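You operate a simulated robot arm through the tools that you are given. There is no shell and no other tool.

You are at the controls of a simulated robot arm. One attempt, no reset.

## Task
Wipe the dusty patch on the ledge, then wax it.
Fine: wipe with the yellow duster, wax with the beige pad; duster and pad back, lid back on the wax; knock nothing off. A coat counts when it lies all over at full strength: go over it till it gets no stronger. What is to be rubbed or washed off counts as gone when no trace of it is left.
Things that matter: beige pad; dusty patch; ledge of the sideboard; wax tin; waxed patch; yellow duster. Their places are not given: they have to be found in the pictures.

It is judged by the outcome, as a careful person would: the job done as asked, and still so three seconds after it is handed in. It fails if anything else is knocked over, pushed out of place, dropped, spilled or broken. Lids that push on must go on centred and level and be pressed home; caps that screw on are set level and turned clockwise until they are tight.

## Robot
A 7-joint arm with a fingered hand, fixed in place. Base frame: the origin is on the floor under the middle of its stand, x ahead of it, y to its left, z up. Lengths are in m, angles in degrees, forces in N, time in s.
It reaches about 1.164 m from its shoulder. Its first joint turns from -166.0 to 166.0 degrees. Payload 4.7 kg.
The TCP is the grasp point between the finger pads, 0.036 m short of the fingertips. In the tool frame z runs along the fingers and y along their closing line. The gripper opens to 0.12 m; its body begins 0.042 m behind the TCP. The gripper is a hand of 5 fingers: y runs from the thumb to the fingers, the wrist lies at [-0.018, -0.122, -0.21] in the tool frame, and closing takes about 1.5 s.
Orientation is that of the tool frame in the base frame, as [roll, pitch, yaw] about the fixed x, y, z axes, in that order (R = Rz(yaw) Ry(pitch) Rx(roll)). With the fingers straight down and the wrist toward the robot, the tool's x, y and z point along [0, 1, 0], [1, 0, 0] and [0, 0, -1] of the base frame.

## Interface
- The arm moves only by the tool move_arm. Its arguments are lists of equal length, an entry for each row: "delta_pos": the shift along the tool's x, y, z in units of 20 mm (1.0 is 20 mm), a list of three; "angular": the turn, a rotation vector about the tool's x, y, z in units of 4 degrees (1.0 is 4 degrees), a list of three; "fingers": the opening in per cent of the stroke, from 0 (shut) to 100 (fully open). In form: {"delta_pos": [[dx, dy, dz], ...], "angular": [[rx, ry, rz], ...], "fingers": [fingers, ...]}. A call has 1 to 20 rows; each row shifts and turns the commanded pose from where the row before left it, along the tool's axes as they then stand. A call with a number of a shift or a turn outside -1 to 1 is refused whole. Rows are played at 5 a second. More than 0.05 m and 8.6 degrees between two rows, or a gripper value outside its range, and nothing of the call is played. A pose out of reach is approached as far as the arm can. The call stops where the force on the tool passes 40 N (or 10 N more than at its start, if that is more) or the arm is blocked; 0.2 s more then pass. Each finger travels about 0.045 m/s and halts on what it meets, pressing with about 32 N; the grip force reading is that of the motor and also rises with nothing between the fingers. The clock runs only during rows and for 0.2 s after the last one: add rows that do not move to give the fingers time. It gives the time, the measured TCP pose, the force on the tool (base axes), the opening and the grip force at its end, in the units of the frame above (readings bear some noise), with the torque about the TCP (base axes, N m) and any sound that the robot's microphone picked up.
- Cameras (640 x 400 px; columns grow to the right, rows downward): "scene" is fixed at [0.2189, 0.6505, 1.1354]; the picture's right is [-0.81, -0.58, 0.00], its down [-0.57, 0.80, -0.20] and it looks along [0.12, -0.16, -0.98] (base axes); focal length 214 px, centre (320, 200). "wrist" rides on the gripper at [0.073, -0.091, -0.143] in the tool frame; the picture's right is [-0.80, 0.28, -0.53], its down [-0.53, -0.73, 0.42] and it looks along [-0.27, 0.62, 0.74] (tool axes); focal length 234 px, centre (320, 200).
- camera(camera): a new picture of that camera. The clock stands still meanwhile.
- grasp_type(shape): the hand has 5 fingers and takes this shape, open, in about a second: jaw (thumb against the fingers, like two jaws); tri (thumb and two fingers); tip (a fingertip pinch); poke (one finger out to press); point (the index stretched); flat (the hand flat); cup (the hand cupped); fist (a fist). The gripper value then closes the fingers along that shape, each until it touches; the sizes above hold for jaw. It gives what a move gives, with no picture.
- pixel_to_xyz(camera, pixels): for up to 12 pixels [column, row] of the newest picture of that camera ("zoom" is the newest enlarged one), the place [x, y, z] in the base frame of the surface seen there, good to about 0.002 m. The clock stands still meanwhile.
- inspect(camera, box): a new picture of the part [left, top, right, bottom] of that camera's present view, enlarged. The clock stands still meanwhile.
- finish_job(): hands the job in; it is judged then, once.

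Unless the task says otherwise, let go and move clear before handing in.

The tools are called after "Call:" as name(argument=value, ...) on one line, values as JSON. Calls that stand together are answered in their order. move_arm: Moves the arm, as the interface text tells. Its arguments: {"type":"object","properties":{"delta_pos":{"type":"array","items":{"type":"array","items":{"type":"number"}}},"angular":{"type":"array","items":{"type":"array","items":{"type":"number"}}},"fingers":{"type":"array","items":{"type":"number"}}},"required":["delta_pos","angular","fingers"]} The other tools are called the same way: grasp_type (shape) gives the hand a shape; camera (camera) takes a picture; pixel_to_xyz (camera, pixels) gives the place of the surface under pixels of a picture; inspect (camera, box) takes an enlarged picture of a part of a camera's view; finish_job () hands the job in.

At the start:

```text
clock: 0.0
tool_pos: [0.3925, 0.3972, 0.845]
ee_rot: [179.9, 0.0, 90.0]
contact_force: [0.3, 0.1, -0.1]
moment: [0.02, -0.02, -0.01]
finger_gap: 0.1196
gripper_force: 0.0
shape: jaw
```

scene: 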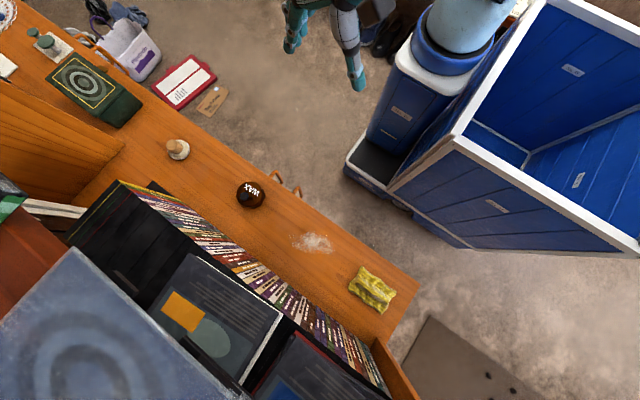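
wrist: 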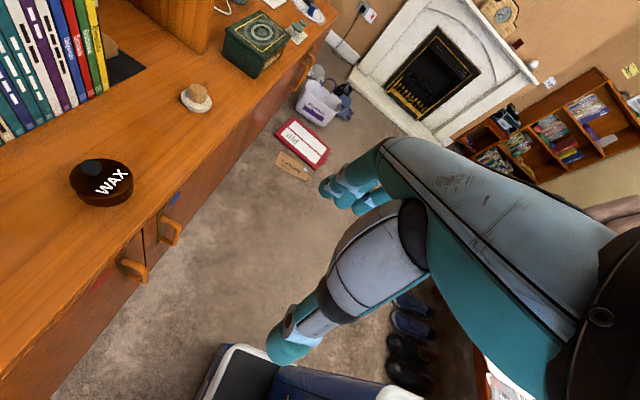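

The scene picture shows the wax tin near (250,194), the dusty patch near (314,243), the yellow duster near (372,290), and what may be the beige pad on a dish near (177,149). I'll enlarge these areas and measure where they are.

Call:
inspect(camera="scene", box=[220, 160, 420, 330])

Call:
inspect(camera="wrist", box=[40, 60, 240, 230])

Call:
pixel_to_xyz(camera="scene", pixels=[[250, 194], [314, 243], [372, 290], [177, 149], [175, 143], [390, 320], [280, 215], [300, 200], [210, 165], [350, 265], [418, 283], [345, 240]])

```text
2.35 times, centred on (320, 245) of scene
```

zoom: 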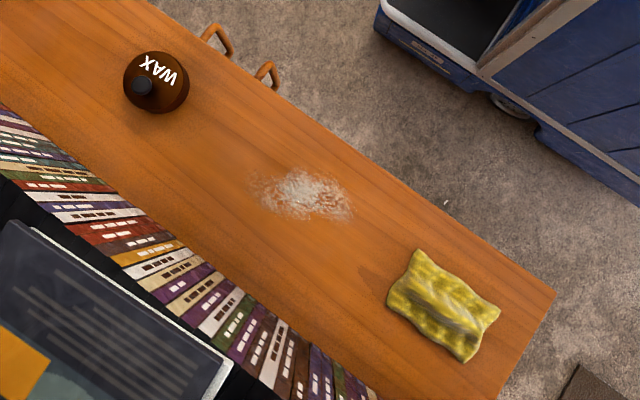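

```text
2.35 times, centred on (140, 145) of wrist
```

zoom: 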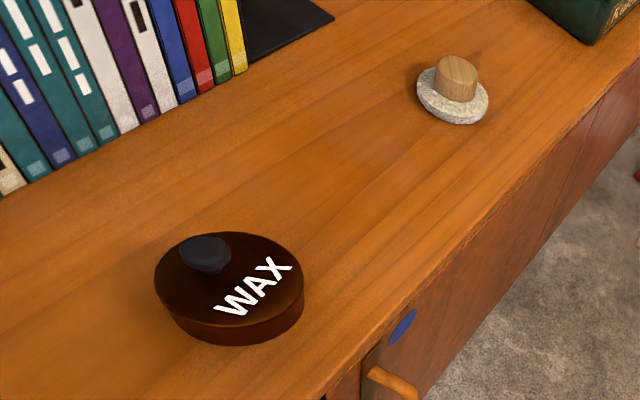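

```text
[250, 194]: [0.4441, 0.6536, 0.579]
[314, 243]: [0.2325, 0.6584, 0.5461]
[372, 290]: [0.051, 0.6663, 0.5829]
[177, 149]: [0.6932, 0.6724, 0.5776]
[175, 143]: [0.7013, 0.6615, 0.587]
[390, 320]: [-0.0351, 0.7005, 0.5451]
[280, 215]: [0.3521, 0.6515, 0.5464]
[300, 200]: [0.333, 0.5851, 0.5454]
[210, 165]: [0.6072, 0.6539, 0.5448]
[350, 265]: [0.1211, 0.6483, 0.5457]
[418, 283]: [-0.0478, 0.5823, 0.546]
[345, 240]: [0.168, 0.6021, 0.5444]
```

The ledge top is at z≈0.545 and runs along x, with its front edge at y≈0.58. Next I'll measure the tin, the pad and the duster more closely.

Call:
inspect(camera="scene", box=[220, 170, 280, 210])

Call:
pixel_to_xyz(camera="scene", pixels=[[246, 196], [245, 197], [253, 190], [258, 190], [262, 200], [250, 204], [239, 190], [243, 184], [254, 182], [263, 193], [247, 200], [248, 195]])

Call:
inspect(camera="scene", box=[147, 129, 207, 169])

Call:
inspect(camera="scene", box=[342, 260, 402, 320])

Call:
inspect(camera="scene", box=[284, 222, 344, 262])

```text
10.00 times, centred on (250, 190) of scene
```

zoom: 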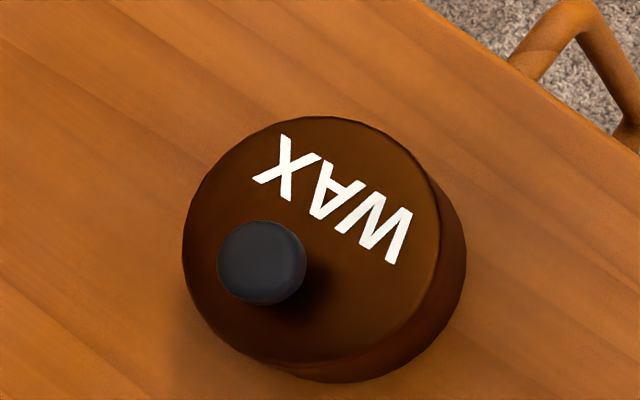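

```text
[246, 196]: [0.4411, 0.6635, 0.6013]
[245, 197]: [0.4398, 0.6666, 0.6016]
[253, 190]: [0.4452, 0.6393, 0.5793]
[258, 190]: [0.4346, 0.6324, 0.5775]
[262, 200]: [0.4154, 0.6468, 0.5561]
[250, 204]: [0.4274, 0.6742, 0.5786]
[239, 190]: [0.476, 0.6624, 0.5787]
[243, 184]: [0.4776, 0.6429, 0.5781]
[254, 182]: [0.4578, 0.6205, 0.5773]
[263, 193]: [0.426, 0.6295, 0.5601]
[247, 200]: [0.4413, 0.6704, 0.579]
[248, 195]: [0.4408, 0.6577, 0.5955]
```

```text
10.00 times, centred on (177, 149) of scene
```

zoom: 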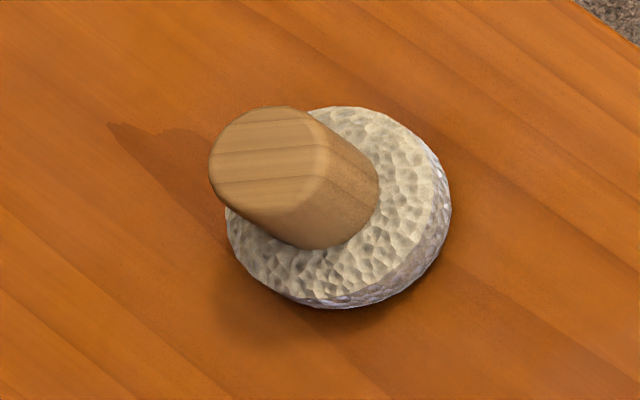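

```text
6.67 times, centred on (372, 290) of scene
```

zoom: 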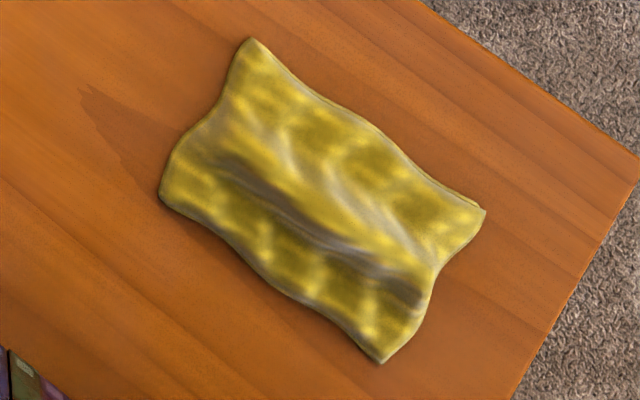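

```text
10.00 times, centred on (314, 242) of scene
```

zoom: 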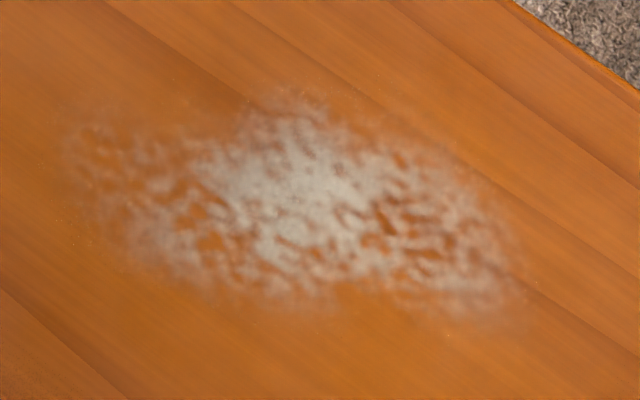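

The tin's lid carries a dark knob at about (0.441,0.664,0.601), behind the lid's centre. Before moving I'll measure the clearances: the books, the blue box rim and the extents of the objects.

Call:
pixel_to_xyz(camera="scene", pixels=[[456, 140], [550, 5], [350, 165], [410, 205], [240, 260], [330, 345], [150, 190], [262, 295], [200, 330], [385, 350], [120, 180], [80, 260]])

Call:
pixel_to_xyz(camera="scene", pixels=[[246, 181], [239, 187], [238.7, 191], [240, 197], [243, 202], [247, 205], [254, 204.5], [259, 200], [263, 194], [262, 188], [259, 184], [252, 181.8]])

Call:
pixel_to_xyz(camera="scene", pixels=[[173.5, 144.5], [169, 145], [173, 140], [178, 143], [175, 150], [183, 140.5], [190, 146], [191, 151], [185, 158], [178, 159], [171, 155], [184, 148]])

Call:
pixel_to_xyz(camera="scene", pixels=[[366, 264], [387, 279.5], [377.5, 313.5], [357, 290], [372, 285], [368, 285], [375, 290], [380, 302], [375, 280], [366, 276], [382, 290], [365, 290]])

Call:
pixel_to_xyz(camera="scene", pixels=[[290, 235], [312, 230], [336, 253], [332, 254], [310, 252], [304, 251], [314, 241], [330, 240], [295, 243]])

```text
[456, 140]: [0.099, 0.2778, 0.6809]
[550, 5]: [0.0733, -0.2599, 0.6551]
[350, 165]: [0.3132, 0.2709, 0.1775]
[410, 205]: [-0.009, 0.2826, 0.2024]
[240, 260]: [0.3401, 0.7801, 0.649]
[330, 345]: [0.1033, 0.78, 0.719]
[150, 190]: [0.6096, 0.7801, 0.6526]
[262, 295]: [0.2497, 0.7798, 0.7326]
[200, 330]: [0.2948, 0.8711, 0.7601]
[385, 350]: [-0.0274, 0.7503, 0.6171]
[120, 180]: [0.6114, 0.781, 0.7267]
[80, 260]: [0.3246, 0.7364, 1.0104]
```

```text
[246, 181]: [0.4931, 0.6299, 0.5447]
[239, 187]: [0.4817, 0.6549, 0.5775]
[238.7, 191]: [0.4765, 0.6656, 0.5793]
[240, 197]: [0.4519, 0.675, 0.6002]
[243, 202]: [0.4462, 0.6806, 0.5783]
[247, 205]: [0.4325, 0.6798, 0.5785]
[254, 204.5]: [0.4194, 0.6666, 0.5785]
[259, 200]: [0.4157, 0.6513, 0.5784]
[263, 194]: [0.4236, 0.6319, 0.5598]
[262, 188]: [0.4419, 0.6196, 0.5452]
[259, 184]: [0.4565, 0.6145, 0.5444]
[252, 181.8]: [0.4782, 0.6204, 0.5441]
```

```text
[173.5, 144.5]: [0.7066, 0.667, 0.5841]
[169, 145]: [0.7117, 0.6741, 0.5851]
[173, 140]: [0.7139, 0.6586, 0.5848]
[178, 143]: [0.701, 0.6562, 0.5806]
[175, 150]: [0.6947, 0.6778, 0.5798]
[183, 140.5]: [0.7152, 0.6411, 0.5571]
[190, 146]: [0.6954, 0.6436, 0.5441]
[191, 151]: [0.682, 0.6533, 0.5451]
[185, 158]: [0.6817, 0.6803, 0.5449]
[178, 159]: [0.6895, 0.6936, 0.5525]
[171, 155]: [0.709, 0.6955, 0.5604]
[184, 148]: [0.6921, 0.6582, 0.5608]
```

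```text
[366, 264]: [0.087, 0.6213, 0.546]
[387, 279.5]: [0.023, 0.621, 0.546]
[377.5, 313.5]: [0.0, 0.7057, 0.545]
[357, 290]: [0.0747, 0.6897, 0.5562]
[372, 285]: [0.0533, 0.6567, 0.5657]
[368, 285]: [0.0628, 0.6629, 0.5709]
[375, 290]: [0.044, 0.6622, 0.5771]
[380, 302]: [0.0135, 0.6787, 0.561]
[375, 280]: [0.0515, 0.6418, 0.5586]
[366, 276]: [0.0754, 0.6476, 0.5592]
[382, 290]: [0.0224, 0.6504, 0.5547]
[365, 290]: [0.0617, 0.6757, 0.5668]
```

```text
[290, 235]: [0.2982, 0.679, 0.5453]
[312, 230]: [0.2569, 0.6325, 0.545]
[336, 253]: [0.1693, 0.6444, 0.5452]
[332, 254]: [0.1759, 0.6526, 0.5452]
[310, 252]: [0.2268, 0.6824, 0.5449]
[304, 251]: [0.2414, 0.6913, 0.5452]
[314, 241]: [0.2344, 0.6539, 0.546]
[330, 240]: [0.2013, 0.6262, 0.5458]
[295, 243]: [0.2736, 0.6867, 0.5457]
```

The books' fronts stand at y≈0.78 and the ledge's front edge is at y≈0.58, so I'll keep the wrist on the near side with the closing line along y (yaw 180). I'll rotate in place at the present height first.

Call:
move_arm(delta_pos=[[0, 0, 0], [0, 0, 0], [0, 0, 0], [0, 0, 0], [0, 0, 0], [0, 0, 0], [0, 0, 0], [0, 0, 0], [0, 0, 0], [0, 0, 0], [0, 0, 0], [0, 0, 0], [0, 0, 0], [0, 0, 0], [0, 0, 0], [0, 0, 0], [0, 0, 0], [0, 0, 0], [0, 0, 0], [0, 0, 0]], angular=[[0, 0, -1], [0, 0, -1], [0, 0, -1], [0, 0, -1], [0, 0, -1], [0, 0, -1], [0, 0, -1], [0, 0, -1], [0, 0, -1], [0, 0, -1], [0, 0, -1], [0, 0, -1], [0, 0, -1], [0, 0, -1], [0, 0, -1], [0, 0, -1], [0, 0, -1], [0, 0, -1], [0, 0, -1], [0, 0, -1]], fingers=[100, 100, 100, 100, 100, 100, 100, 100, 100, 100, 100, 100, 100, 100, 100, 100, 100, 100, 100, 100])

```text
clock: 4.2
tool_pos: [0.3926, 0.3972, 0.8458]
ee_rot: [-179.6, -0.2, 166.9]
contact_force: [-0.2, 0.0, -0.5]
moment: [-0.02, -0.02, 0.03]
finger_gap: 0.1194
gripper_force: 0.0
shape: jaw
out of reach, approached as far as the arm can: row 18
```

The rotation stopped at yaw 166.9, close to a joint limit at this spot. I'll move over the ledge towards the duster and then see how much more I can turn.

Call:
move_arm(delta_pos=[[0.96, 0.63, 0], [0.96, 0.63, 0], [0.96, 0.63, 0], [0.96, 0.63, 0], [0.96, 0.63, 0], [0.96, 0.63, 0], [0.96, 0.63, 0], [0.96, 0.63, 0], [0.96, 0.63, 0], [0.96, 0.63, 0], [0.96, 0.63, 0], [0.96, 0.63, 0]], angular=[[0, 0, 0], [0, 0, 0], [0, 0, 0], [0, 0, 0], [0, 0, 0], [0, 0, 0], [0, 0, 0], [0, 0, 0], [0, 0, 0], [0, 0, 0], [0, 0, 0], [0, 0, 0]], fingers=[100, 100, 100, 100, 100, 100, 100, 100, 100, 100, 100, 100])

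Call:
camera(camera="scene")

Call:
camera(camera="wrist")

```text
clock: 6.8
tool_pos: [0.202, 0.5956, 0.8458]
ee_rot: [-179.6, -0.2, 166.8]
contact_force: [-0.1, -0.6, 0.0]
moment: [0.02, -0.01, 0.02]
finger_gap: 0.1201
gripper_force: 0.0
shape: jaw
```

```text
taken
```

scene: 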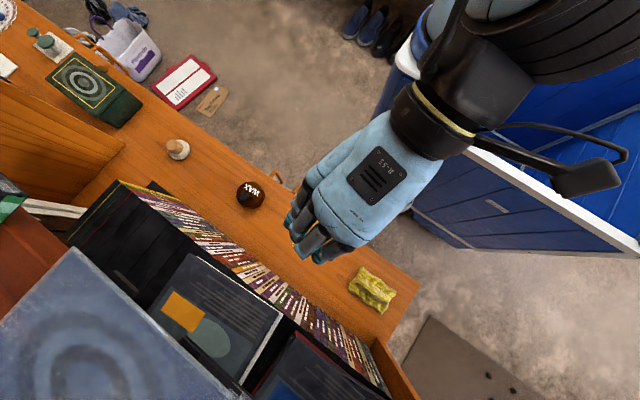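

```text
taken
```

wrist: 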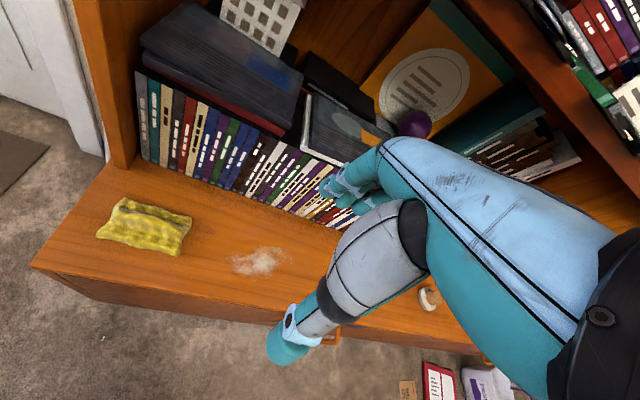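

The hand is over the ledge and everything is still in place. I'll move over the duster at wrist-picture (145,225) and finish the yaw turn.

Call:
move_arm(delta_pos=[[0.933, 0.158, 0], [0.933, 0.158, 0], [0.933, 0.158, 0], [0.933, 0.158, 0], [0.933, 0.158, 0], [0.933, 0.158, 0], [0.933, 0.158, 0], [0.933, 0.158, 0], [0.933, 0.158, 0], [0, 0, 0], [0, 0, 0], [0, 0, 0], [0, 0, 0], [0, 0, 0.5], [0, 0, 1], [0, 0, 1], [0, 0, 1]], angular=[[0, 0, 0], [0, 0, 0], [0, 0, 0], [0, 0, 0], [0, 0, 0], [0, 0, 0], [0, 0, 0], [0, 0, 0], [0, 0, 0], [0, 0, -1], [0, 0, -1], [0, 0, -1], [0, 0, -0.3], [0, 0, 0], [0, 0, 0], [0, 0, 0], [0, 0, 0]], fingers=[100, 100, 100, 100, 100, 100, 100, 100, 100, 100, 100, 100, 100, 100, 100, 100, 100])

Call:
camera(camera="scene")

Call:
camera(camera="wrist")

```text
clock: 10.4
tool_pos: [0.0441, 0.6627, 0.7742]
ee_rot: [-179.7, -0.4, 179.9]
contact_force: [0.1, -0.8, 0.6]
moment: [0.02, -0.04, 0.02]
finger_gap: 0.1197
gripper_force: 0.1
shape: jaw
```

```text
taken
```

scene: 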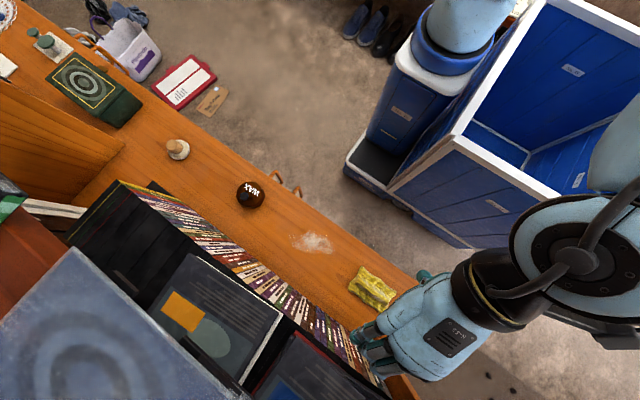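

```text
taken
```

wrist: 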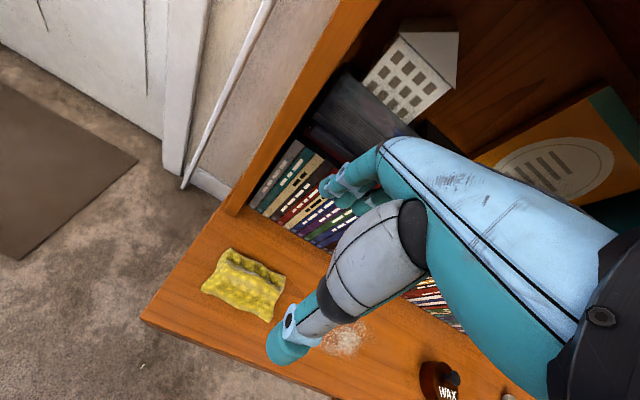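

The TCP is above the duster. I'll check where the fingertips and thumb really are, and how far they are from the hutch's side panel.

Call:
pixel_to_xyz(camera="scene", pixels=[[428, 275], [422, 271], [356, 332], [360, 342], [372, 352], [380, 367], [385, 340], [398, 380], [405, 300], [395, 372], [385, 372]])

Call:
inspect(camera="scene", box=[330, 250, 450, 400])

Call:
pixel_to_xyz(camera="wrist", pixels=[[330, 187], [345, 205], [280, 350], [295, 315], [240, 200], [225, 215], [232, 180], [265, 212]])

```text
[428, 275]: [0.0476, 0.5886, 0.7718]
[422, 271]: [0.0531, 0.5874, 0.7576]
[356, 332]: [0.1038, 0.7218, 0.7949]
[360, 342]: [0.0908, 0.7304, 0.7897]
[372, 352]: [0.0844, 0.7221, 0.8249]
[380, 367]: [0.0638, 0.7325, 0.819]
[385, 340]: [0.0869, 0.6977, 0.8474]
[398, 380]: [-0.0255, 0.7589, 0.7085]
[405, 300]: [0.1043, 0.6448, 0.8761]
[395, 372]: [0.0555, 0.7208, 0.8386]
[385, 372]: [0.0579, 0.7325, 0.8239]
```

```text
2.67 times, centred on (390, 325) of scene
```

zoom: 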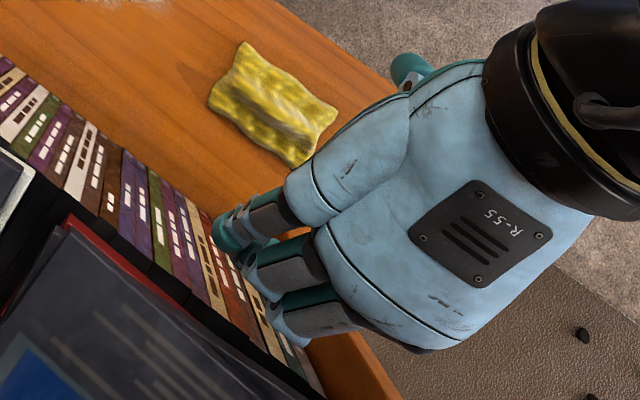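

```text
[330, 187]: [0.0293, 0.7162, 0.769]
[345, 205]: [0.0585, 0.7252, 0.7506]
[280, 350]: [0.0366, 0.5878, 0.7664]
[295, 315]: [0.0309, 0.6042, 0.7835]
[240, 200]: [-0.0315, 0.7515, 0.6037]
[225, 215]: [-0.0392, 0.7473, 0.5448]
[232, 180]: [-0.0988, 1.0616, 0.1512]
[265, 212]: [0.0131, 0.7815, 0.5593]
```

The fingers reach about y=0.74 and the side panel starts at y≈0.75 and x<-0.02, so a straight descent is clear. I'll go down most of the way and look.

Call:
move_arm(delta_pos=[[0, 0, 1], [0, 0, 1], [0, 0, 1], [0, 0, 1], [0, 0, 1], [0, 0, 1], [0, 0, 1], [0, 0, 0.8], [0, 0, 0]], angular=[[0, 0, 0], [0, 0, 0], [0, 0, 0], [0, 0, 0], [0, 0, 0], [0, 0, 0], [0, 0, 0], [0, 0, 0], [0, 0, 0]], fingers=[100, 100, 100, 100, 100, 100, 100, 100, 100])

Call:
camera(camera="scene")

Call:
camera(camera="wrist")

```text
clock: 12.4
tool_pos: [0.0443, 0.6624, 0.62]
ee_rot: [-179.6, -0.3, -180.0]
contact_force: [-0.3, 0.2, -0.5]
moment: [-0.03, 0.0, 0.0]
finger_gap: 0.1196
gripper_force: 0.0
shape: jaw
```

```text
taken
```

scene: 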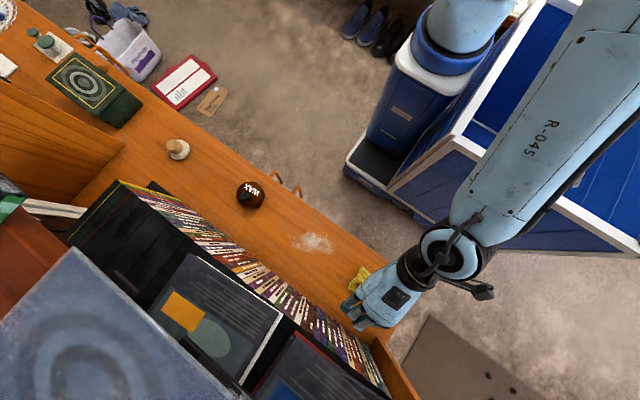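

```text
taken
```

wrist: 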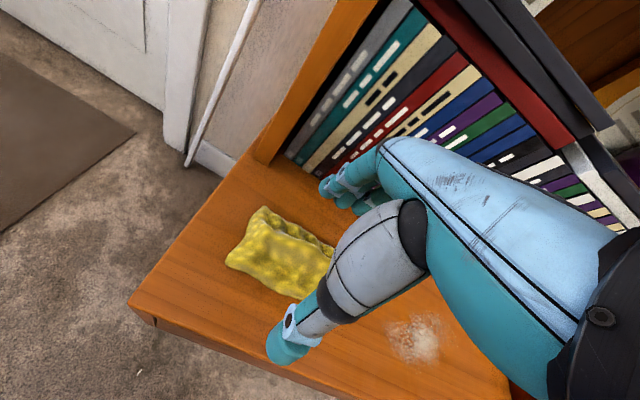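

The duster lies between thumb and fingers with a clear gap each side. I'll lower to about z=0.590 and close on it.

Call:
move_arm(delta_pos=[[0, 0, 0.75], [0, 0, 0.75], [0, 0, 0], [0, 0, 0], [0, 0, 0]], angular=[[0, 0, 0], [0, 0, 0], [0, 0, 0], [0, 0, 0], [0, 0, 0]], fingers=[100, 100, 100, 80, 70])

Call:
camera(camera="wrist")

Call:
inspect(camera="scene", box=[320, 240, 440, 340])

```text
clock: 13.6
tool_pos: [0.0427, 0.6613, 0.589]
ee_rot: [-179.6, -0.3, -180.0]
contact_force: [-0.6, 0.6, -0.4]
moment: [-0.01, -0.01, 0.01]
finger_gap: 0.0844
gripper_force: 0.0
shape: jaw
```

```text
taken
```

wrist: 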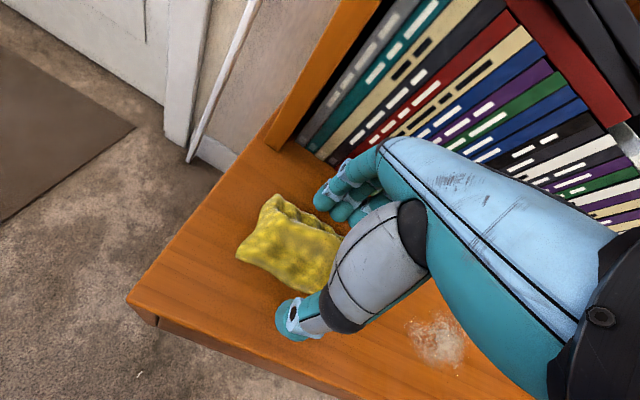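

```text
4.00 times, centred on (380, 290) of scene
```

zoom: 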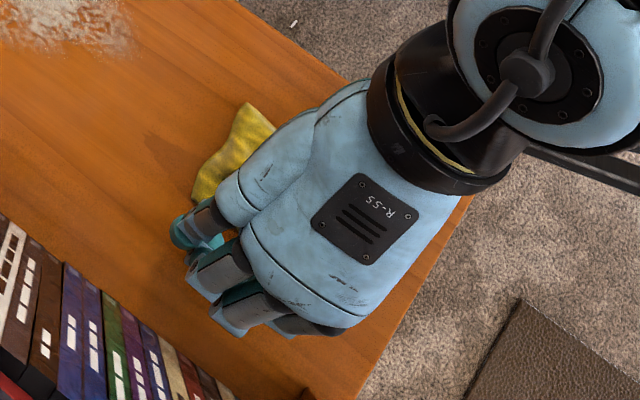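

The duster sits under the palm between the fingers, at a gap of 0.084. I'll close fully on it and give the fingers time.

Call:
move_arm(delta_pos=[[0, 0, 0], [0, 0, 0], [0, 0, 0], [0, 0, 0], [0, 0, 0], [0, 0, 0], [0, 0, 0], [0, 0, 0]], angular=[[0, 0, 0], [0, 0, 0], [0, 0, 0], [0, 0, 0], [0, 0, 0], [0, 0, 0], [0, 0, 0], [0, 0, 0]], fingers=[60, 50, 40, 30, 20, 10, 0, 0])

Call:
camera(camera="wrist")

Call:
inspect(camera="scene", box=[320, 240, 440, 340])

```text
clock: 15.3
tool_pos: [0.0411, 0.6649, 0.5941]
ee_rot: [179.9, -0.4, 179.9]
contact_force: [-0.7, 0.9, 4.3]
moment: [0.19, 0.02, 0.06]
finger_gap: 0.0344
gripper_force: 32.0
shape: jaw
stopped in row 8: the force on the tool passed its limit at 41 N (the readings are from after the stop); the commanded pose is now the measured one
```

```text
taken
```

wrist: 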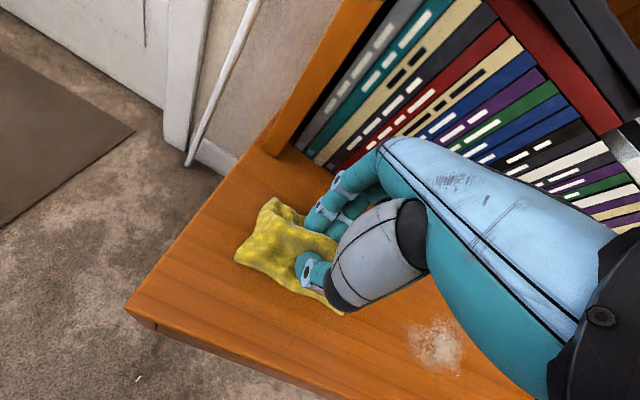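

```text
4.00 times, centred on (380, 290) of scene
```

zoom: 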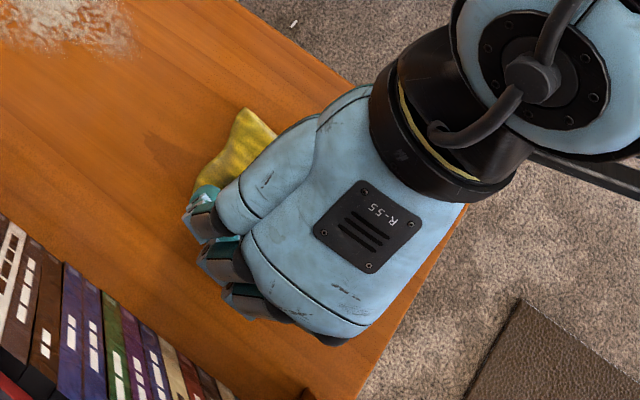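

The fingers stopped at a gap of 0.034 with a 32 N grip, so they hold something. I'll lift slightly to check that the duster comes along.

Call:
move_arm(delta_pos=[[0, 0, -0.5], [0, 0, -0.5], [0, 0, -0.5], [0, 0, -0.5], [0, 0, 0]], angular=[[0, 0, 0], [0, 0, 0], [0, 0, 0], [0, 0, 0], [0, 0, 0]], fingers=[0, 0, 0, 0, 0])

Call:
camera(camera="wrist")

Call:
inspect(camera="scene", box=[320, 240, 440, 340])

```text
clock: 16.5
tool_pos: [0.0431, 0.6649, 0.6345]
ee_rot: [-180.0, -0.4, -180.0]
contact_force: [-0.7, 0.9, 0.2]
moment: [0.02, 0.0, 0.03]
finger_gap: 0.0341
gripper_force: 32.4
shape: jaw
```

```text
taken
```

wrist: 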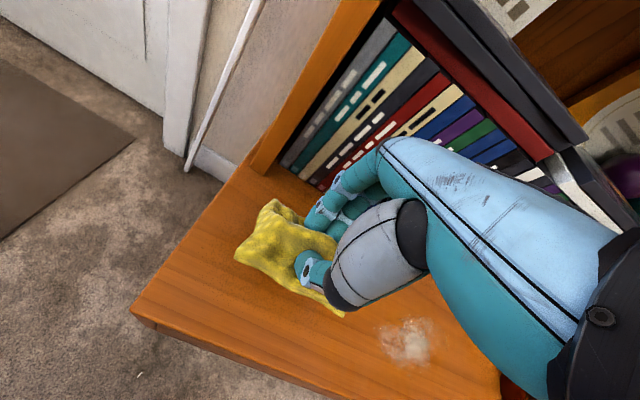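

```text
4.00 times, centred on (380, 290) of scene
```

zoom: 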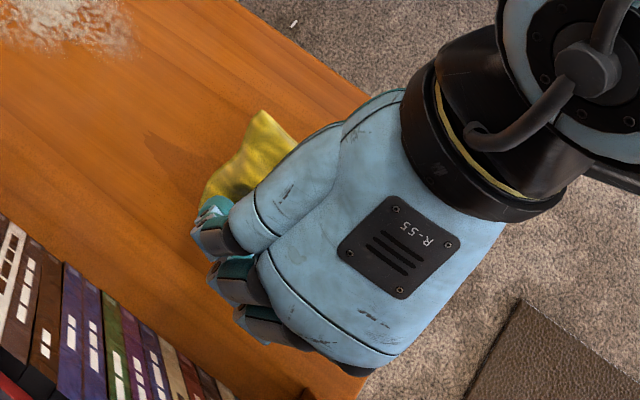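

The duster lifts with the hand. Now I'll carry it over the dusty patch (x 0.165–0.30, y 0.625–0.695) at this height.

Call:
move_arm(delta_pos=[[-1, 0, 0], [-1, 0, 0], [-1, 0, 0], [-1, 0, 0], [-1, 0, 0], [-1, 0, 0], [-1, 0, 0], [0, 0, 0.5], [0, 0, 0.5], [0, 0, 0.5], [0, 0, 0.3], [0, 0, 0]], angular=[[0, 0, 0], [0, 0, 0], [0, 0, 0], [0, 0, 0], [0, 0, 0], [0, 0, 0], [0, 0, 0], [0, 0, 0], [0, 0, 0], [0, 0, 0], [0, 0, 0], [0, 0, 0]], fingers=[0, 0, 0, 0, 0, 0, 0, 0, 0, 0, 0, 0])

Call:
camera(camera="wrist")

Call:
inspect(camera="scene", box=[260, 200, 420, 300])

```text
clock: 19.1
tool_pos: [0.1826, 0.6646, 0.597]
ee_rot: [180.0, -0.4, 179.9]
contact_force: [0.2, -0.1, 0.4]
moment: [0.04, 0.04, -0.02]
finger_gap: 0.034
gripper_force: 32.2
shape: jaw
```

```text
taken
```

wrist: 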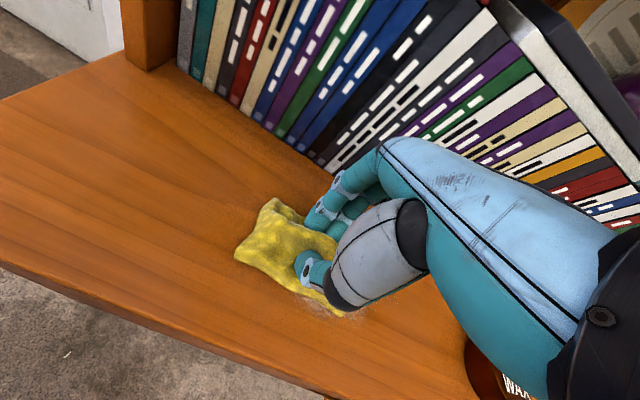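

```text
4.00 times, centred on (340, 250) of scene
```

zoom: 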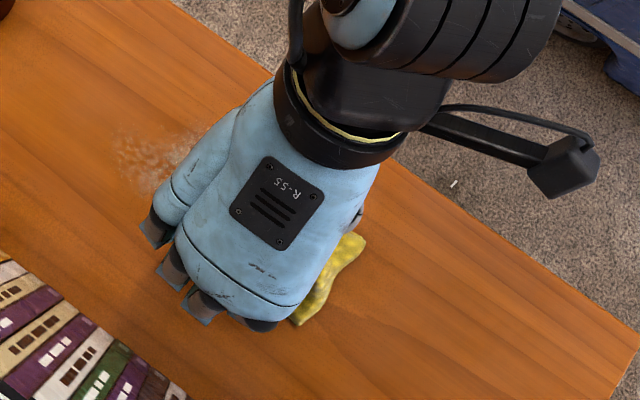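

There's no contact force yet at z=0.597. I'll lower in small steps until the duster presses lightly.

Call:
move_arm(delta_pos=[[0, 0, 0.15], [0, 0, 0.15], [0, 0, 0]], angular=[[0, 0, 0], [0, 0, 0], [0, 0, 0]], fingers=[0, 0, 0])

```text
clock: 19.9
tool_pos: [0.1819, 0.6651, 0.5931]
ee_rot: [179.6, -0.5, 180.0]
contact_force: [2.8, -4.8, 24.6]
moment: [0.11, 0.0, -0.03]
finger_gap: 0.0354
gripper_force: 31.9
shape: jaw
```

It's pressing at 24.6 N; I'll ease off by 2 mm and make the first stroke along the patch.

Call:
move_arm(delta_pos=[[0, 0, -0.1], [-0.7, 0, 0], [-0.7, 0, 0], [-0.7, 0, 0], [-0.7, 0, 0], [-0.7, 0, 0], [-0.7, 0, 0], [-0.7, 0, 0], [-0.7, 0, 0]], angular=[[0, 0, 0], [0, 0, 0], [0, 0, 0], [0, 0, 0], [0, 0, 0], [0, 0, 0], [0, 0, 0], [0, 0, 0], [0, 0, 0]], fingers=[0, 0, 0, 0, 0, 0, 0, 0, 0])

Call:
inspect(camera="scene", box=[240, 190, 400, 290])

```text
clock: 21.9
tool_pos: [0.2959, 0.6642, 0.5929]
ee_rot: [179.9, -0.4, 180.0]
contact_force: [-10.5, -0.3, 32.4]
moment: [0.51, 0.51, 0.14]
finger_gap: 0.0363
gripper_force: 31.9
shape: jaw
```

```text
4.00 times, centred on (320, 240) of scene
```

zoom: 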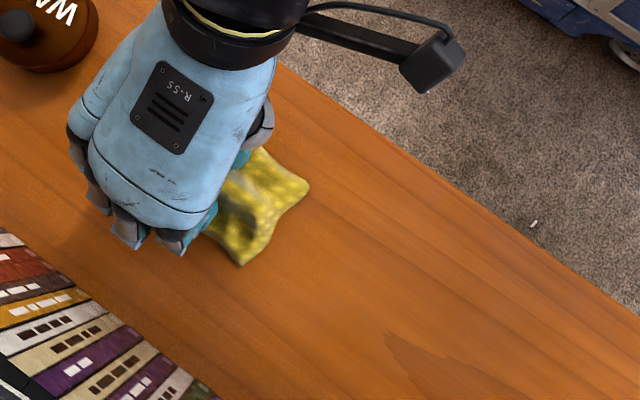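

The first stroke cleared the right part of the patch; force is 32 N so I'll ease up. Next come strokes nearer the front and the back to cover the whole patch.

Call:
move_arm(delta_pos=[[0, 0, -0.15], [0, -0.6, 0], [0, -0.5, 0], [0.8, 0, 0], [0.8, 0, 0], [0.8, 0, 0], [0.8, 0, 0], [0.8, 0, 0], [0.8, 0, 0], [0.8, 0, 0], [0.8, 0, 0], [0, 0.7, 0], [0, 0.7, 0], [0, 0.7, 0]], angular=[[0, 0, 0], [0, 0, 0], [0, 0, 0], [0, 0, 0], [0, 0, 0], [0, 0, 0], [0, 0, 0], [0, 0, 0], [0, 0, 0], [0, 0, 0], [0, 0, 0], [0, 0, 0], [0, 0, 0], [0, 0, 0]], fingers=[0, 0, 0, 0, 0, 0, 0, 0, 0, 0, 0, 0, 0, 0])

Call:
inspect(camera="scene", box=[240, 190, 400, 290])

```text
clock: 24.9
tool_pos: [0.167, 0.6854, 0.5956]
ee_rot: [179.9, -0.3, -180.0]
contact_force: [-0.2, -1.1, 0.9]
moment: [0.04, 0.02, 0.02]
finger_gap: 0.0343
gripper_force: 32.2
shape: jaw
```

```text
4.00 times, centred on (320, 240) of scene
```

zoom: 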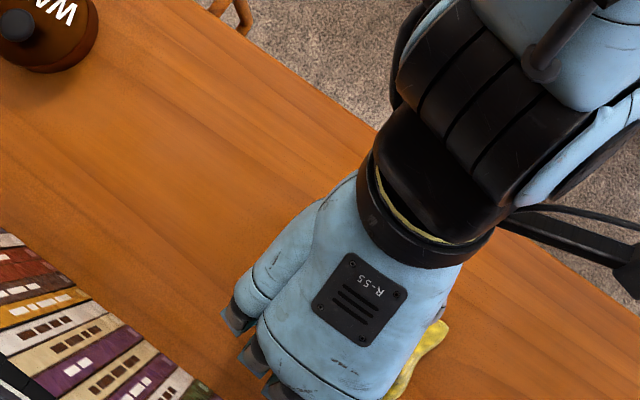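

Most of the patch looks clean, but contact is nearly lost now. I'll press a touch and make the back stroke, then another pass.

Call:
move_arm(delta_pos=[[0, 0, 0.15], [-0.8, 0, 0], [-0.8, 0, 0], [-0.8, 0, 0], [-0.8, 0, 0], [-0.8, 0, 0], [-0.8, 0, 0], [-0.8, 0, 0], [-0.8, 0, 0]], angular=[[0, 0, 0], [0, 0, 0], [0, 0, 0], [0, 0, 0], [0, 0, 0], [0, 0, 0], [0, 0, 0], [0, 0, 0], [0, 0, 0]], fingers=[0, 0, 0, 0, 0, 0, 0, 0, 0])

Call:
inspect(camera="scene", box=[280, 210, 380, 280])

```text
clock: 26.9
tool_pos: [0.2955, 0.6861, 0.5937]
ee_rot: [179.8, -0.4, -180.0]
contact_force: [-8.0, 1.3, 26.6]
moment: [0.5, 0.41, 0.15]
finger_gap: 0.0347
gripper_force: 32.4
shape: jaw
```

```text
5.71 times, centred on (330, 245) of scene
```

zoom: 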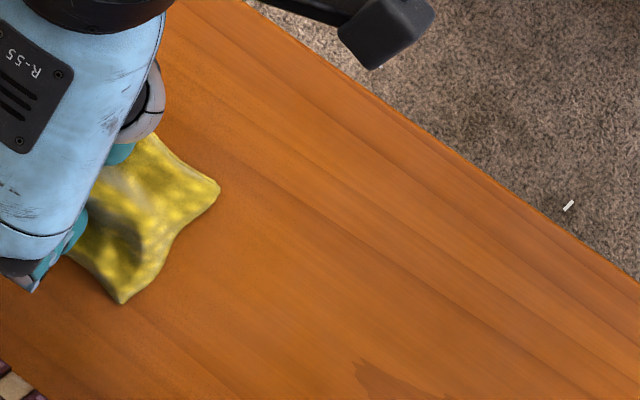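

The wiped area looks clean in the picture. I'll make another full pass at middle and front rows to leave no trace.

Call:
move_arm(delta_pos=[[0, -0.5, -0.1], [0, -0.5, 0], [0.8, 0, 0], [0.8, 0, 0], [0.8, 0, 0], [0.8, 0, 0], [0.8, 0, 0], [0.8, 0, 0], [0.8, 0, 0], [0.8, 0, 0], [0, -0.7, 0], [0, -0.7, 0]], angular=[[0, 0, 0], [0, 0, 0], [0, 0, 0], [0, 0, 0], [0, 0, 0], [0, 0, 0], [0, 0, 0], [0, 0, 0], [0, 0, 0], [0, 0, 0], [0, 0, 0], [0, 0, 0]], fingers=[0, 0, 0, 0, 0, 0, 0, 0, 0, 0, 0, 0])

Call:
inspect(camera="scene", box=[260, 200, 360, 270])

```text
clock: 29.5
tool_pos: [0.1664, 0.6364, 0.5939]
ee_rot: [-179.9, -0.4, -179.9]
contact_force: [-0.3, 2.0, 5.3]
moment: [0.25, 0.05, -0.01]
finger_gap: 0.0349
gripper_force: 31.9
shape: jaw
```

```text
5.71 times, centred on (310, 235) of scene
```

zoom: 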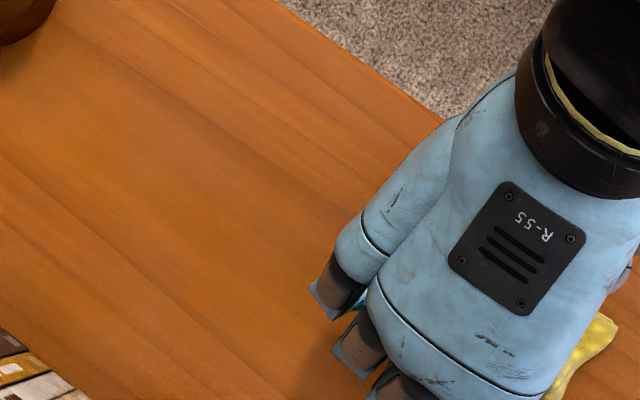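

The left part shows no dust. One more stroke along the front row, then I'll lift and check the whole area.

Call:
move_arm(delta_pos=[[-0.8, 0, 0.03], [-0.8, 0, 0], [-0.8, 0, 0], [-0.8, 0, 0], [-0.8, 0, 0], [-0.8, 0, 0], [-0.8, 0, 0], [-0.8, 0, 0], [0, 0.6, 0], [0, 0.6, 0], [0.8, 0, 0], [0.8, 0, 0], [0.8, 0, 0], [0.8, 0, 0], [0.8, 0, 0], [0.8, 0, 0], [0.8, 0, 0], [0.8, 0, 0]], angular=[[0, 0, 0], [0, 0, 0], [0, 0, 0], [0, 0, 0], [0, 0, 0], [0, 0, 0], [0, 0, 0], [0, 0, 0], [0, 0, 0], [0, 0, 0], [0, 0, 0], [0, 0, 0], [0, 0, 0], [0, 0, 0], [0, 0, 0], [0, 0, 0], [0, 0, 0], [0, 0, 0]], fingers=[0, 0, 0, 0, 0, 0, 0, 0, 0, 0, 0, 0, 0, 0, 0, 0, 0, 0])

```text
clock: 33.3
tool_pos: [0.1662, 0.6612, 0.5932]
ee_rot: [180.0, -0.3, -179.9]
contact_force: [5.8, -0.4, 20.8]
moment: [0.42, -0.05, -0.14]
finger_gap: 0.0346
gripper_force: 31.9
shape: jaw
```

Now I'll lift off and carry the duster back to above its original place (TCP about 0.042, 0.665).

Call:
move_arm(delta_pos=[[0, 0, -0.5], [0, 0, -0.75], [0, 0, -0.75], [1, 0, 0], [1, 0, 0], [1, 0, 0], [1, 0, 0], [1, 0, 0], [1, 0, 0], [0.2, 0.18, 0], [0, 0, 0]], angular=[[0, 0, 0], [0, 0, 0], [0, 0, 0], [0, 0, 0], [0, 0, 0], [0, 0, 0], [0, 0, 0], [0, 0, 0], [0, 0, 0], [0, 0, 0], [0, 0, 0]], fingers=[0, 0, 0, 0, 0, 0, 0, 0, 0, 0, 0])

Call:
inspect(camera="scene", box=[260, 200, 380, 280])

Call:
camera(camera="wrist")

```text
clock: 35.7
tool_pos: [0.043, 0.6648, 0.6351]
ee_rot: [-180.0, -0.3, -180.0]
contact_force: [0.6, 0.9, -0.9]
moment: [0.03, 0.02, -0.07]
finger_gap: 0.0338
gripper_force: 31.1
shape: jaw
```

```text
5.00 times, centred on (320, 240) of scene
```

zoom: 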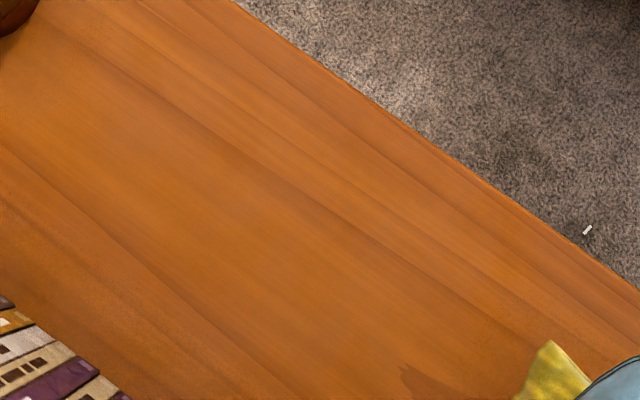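

```text
taken
```

wrist: 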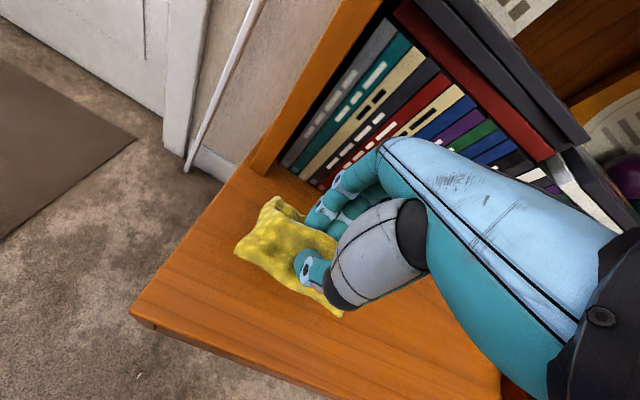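

The wood looks clean. I'll check the patch region at 10x before letting go of the duster.

Call:
inspect(camera="scene", box=[284, 222, 344, 262])

```text
10.00 times, centred on (314, 242) of scene
```

zoom: 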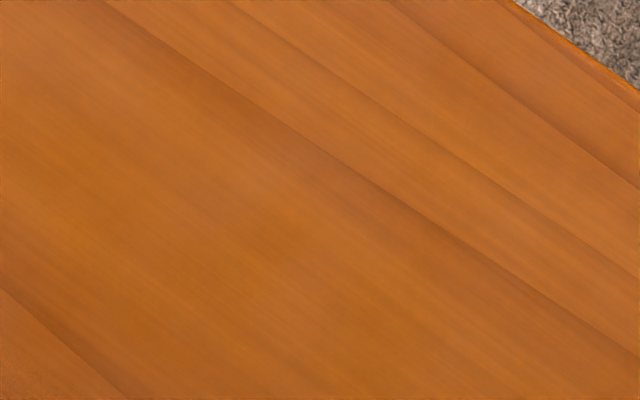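

There's no trace of dust. Lowering the duster to its place and opening the fingers.

Call:
move_arm(delta_pos=[[0, 0, 0.6], [0, 0, 0.6], [0, 0, 0.6], [0, 0, 0.2], [0, 0, 0], [0, 0, 0], [0, 0, 0], [0, 0, 0], [0, 0, 0], [0, 0, 0], [0, 0, 0], [0, 0, 0]], angular=[[0, 0, 0], [0, 0, 0], [0, 0, 0], [0, 0, 0], [0, 0, 0], [0, 0, 0], [0, 0, 0], [0, 0, 0], [0, 0, 0], [0, 0, 0], [0, 0, 0], [0, 0, 0]], fingers=[0, 0, 0, 0, 0, 20, 40, 60, 80, 100, 100, 100])

Call:
camera(camera="wrist")

```text
clock: 38.3
tool_pos: [0.0421, 0.6626, 0.5947]
ee_rot: [-180.0, -0.4, 180.0]
contact_force: [0.1, -1.1, -0.6]
moment: [0.01, 0.0, -0.02]
finger_gap: 0.1195
gripper_force: 0.0
shape: jaw
```

```text
taken
```

wrist: 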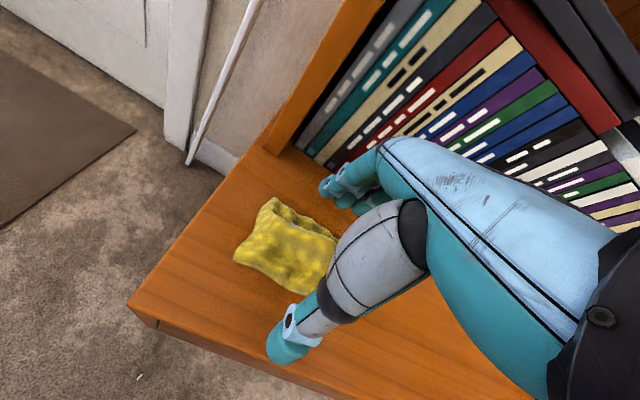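

The duster is released and lying flat. I'll rise straight up and move over towards the tin for a better look.

Call:
move_arm(delta_pos=[[0, 0, -1], [0, 0, -1], [0, 0, -1], [0, 0, -1], [0, 0, -1], [0, 0, -1], [0, 0, -1], [-1, -0.3, 0], [-1, -0.3, 0], [-1, -0.3, 0], [-1, -0.2, 0], [-1, 0, 0], [-1, 0, 0], [-1, 0, 0], [-1, 0, 0], [-1, 0, 0], [-1, 0, 0], [-1, 0, 0], [-1, 0, 0], [-1, 0, 0]], angular=[[0, 0, 0], [0, 0, 0], [0, 0, 0], [0, 0, 0], [0, 0, 0], [0, 0, 0], [0, 0, 0], [0, 0, 0], [0, 0, 0], [0, 0, 0], [0, 0, 0], [0, 0, 0], [0, 0, 0], [0, 0, 0], [0, 0, 0], [0, 0, 0], [0, 0, 0], [0, 0, 0], [0, 0, 0], [0, 0, 0]], fingers=[100, 100, 100, 100, 100, 100, 100, 100, 100, 100, 100, 100, 100, 100, 100, 100, 100, 100, 100, 100])

Call:
camera(camera="wrist")

Call:
camera(camera="scene")

```text
clock: 42.5
tool_pos: [0.3035, 0.6422, 0.7337]
ee_rot: [-179.9, -0.4, -179.9]
contact_force: [0.3, -0.2, 0.2]
moment: [0.01, 0.02, -0.01]
finger_gap: 0.1196
gripper_force: 0.1
shape: jaw
```

```text
taken
```

wrist: 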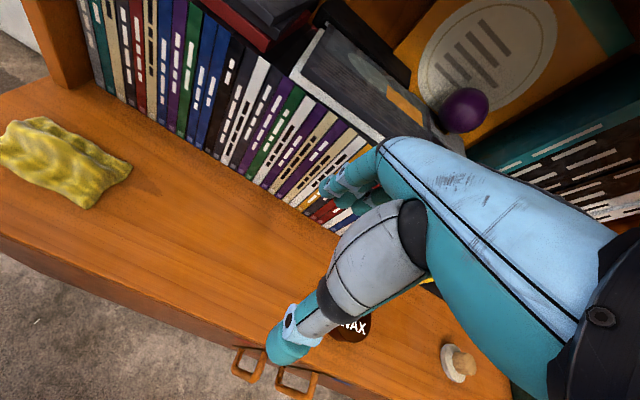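

```text
taken
```

scene: 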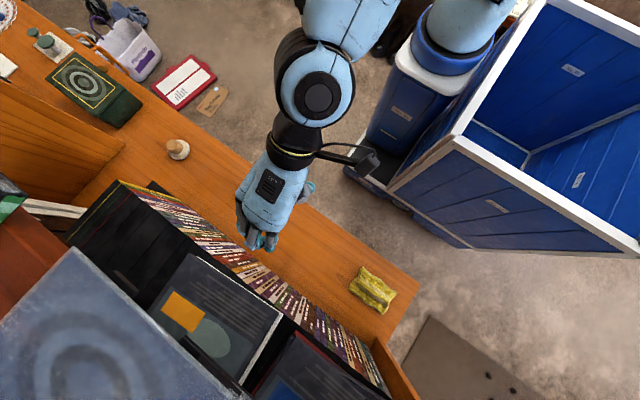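

The duster lies where it was, at scene (372,290). For the small lid knob I'll try the fingertip pinch shape and look at where its tips are.

Call:
grasp_type(shape="tri")

Call:
camera(camera="wrist")

Call:
inspect(camera="scene", box=[210, 120, 330, 270])

```text
clock: 43.4
tool_pos: [0.3034, 0.6414, 0.7337]
ee_rot: [180.0, -0.4, -180.0]
contact_force: [0.4, -0.9, 0.8]
moment: [0.0, 0.0, 0.02]
finger_gap: 0.1197
gripper_force: 0.1
shape: tri
```

```text
taken
```

wrist: 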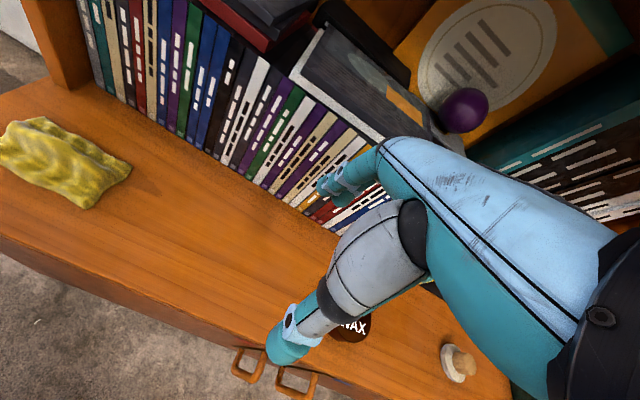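

```text
2.67 times, centred on (270, 195) of scene
```

zoom: 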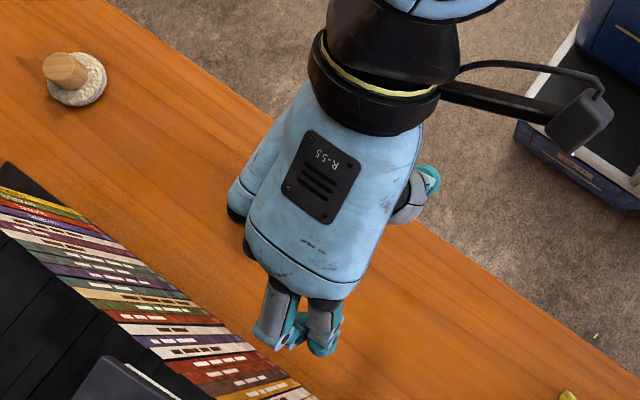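

In tri shape, two fingers face the thumb and the others are tucked. I'll measure where the fingertips are relative to the TCP, then close part-way in free air to see where they meet.

Call:
move_arm(delta_pos=[[0, 0, 0], [0, 0, 0], [0, 0, 0], [0, 0, 0], [0, 0, 0], [0, 0, 0], [0, 0, 0]], angular=[[0, 0, 0], [0, 0, 0], [0, 0, 0], [0, 0, 0], [0, 0, 0], [0, 0, 0], [0, 0, 0]], fingers=[80, 60, 40, 30, 20, 20, 20])

Call:
camera(camera="wrist")

Call:
inspect(camera="wrist", box=[240, 120, 440, 370])

Call:
inspect(camera="scene", box=[210, 120, 330, 270])

```text
clock: 45.0
tool_pos: [0.3037, 0.642, 0.7343]
ee_rot: [180.0, -0.4, -179.9]
contact_force: [-0.6, 0.0, 0.0]
moment: [0.0, -0.01, 0.02]
finger_gap: 0.0241
gripper_force: 0.0
shape: tri
```

```text
taken
```

wrist: 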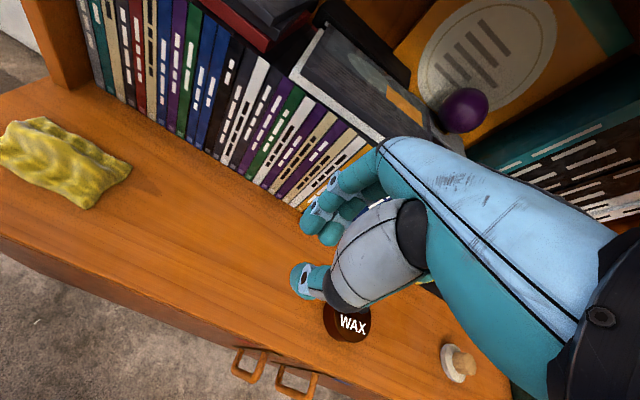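

```text
1.60 times, centred on (340, 245) of wrist
```

zoom: 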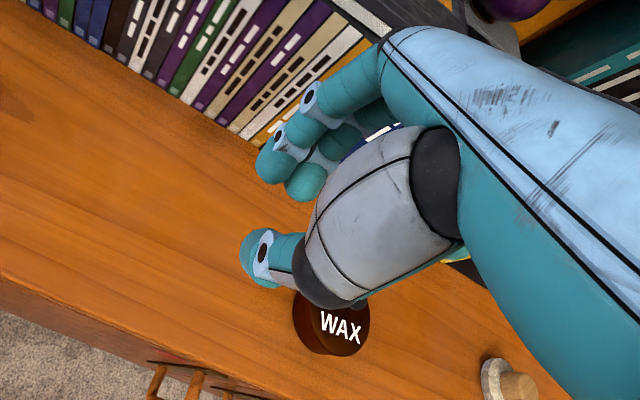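

```text
2.67 times, centred on (270, 195) of scene
```

zoom: 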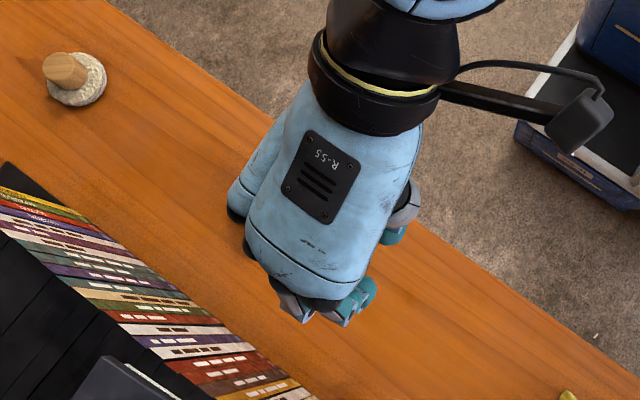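

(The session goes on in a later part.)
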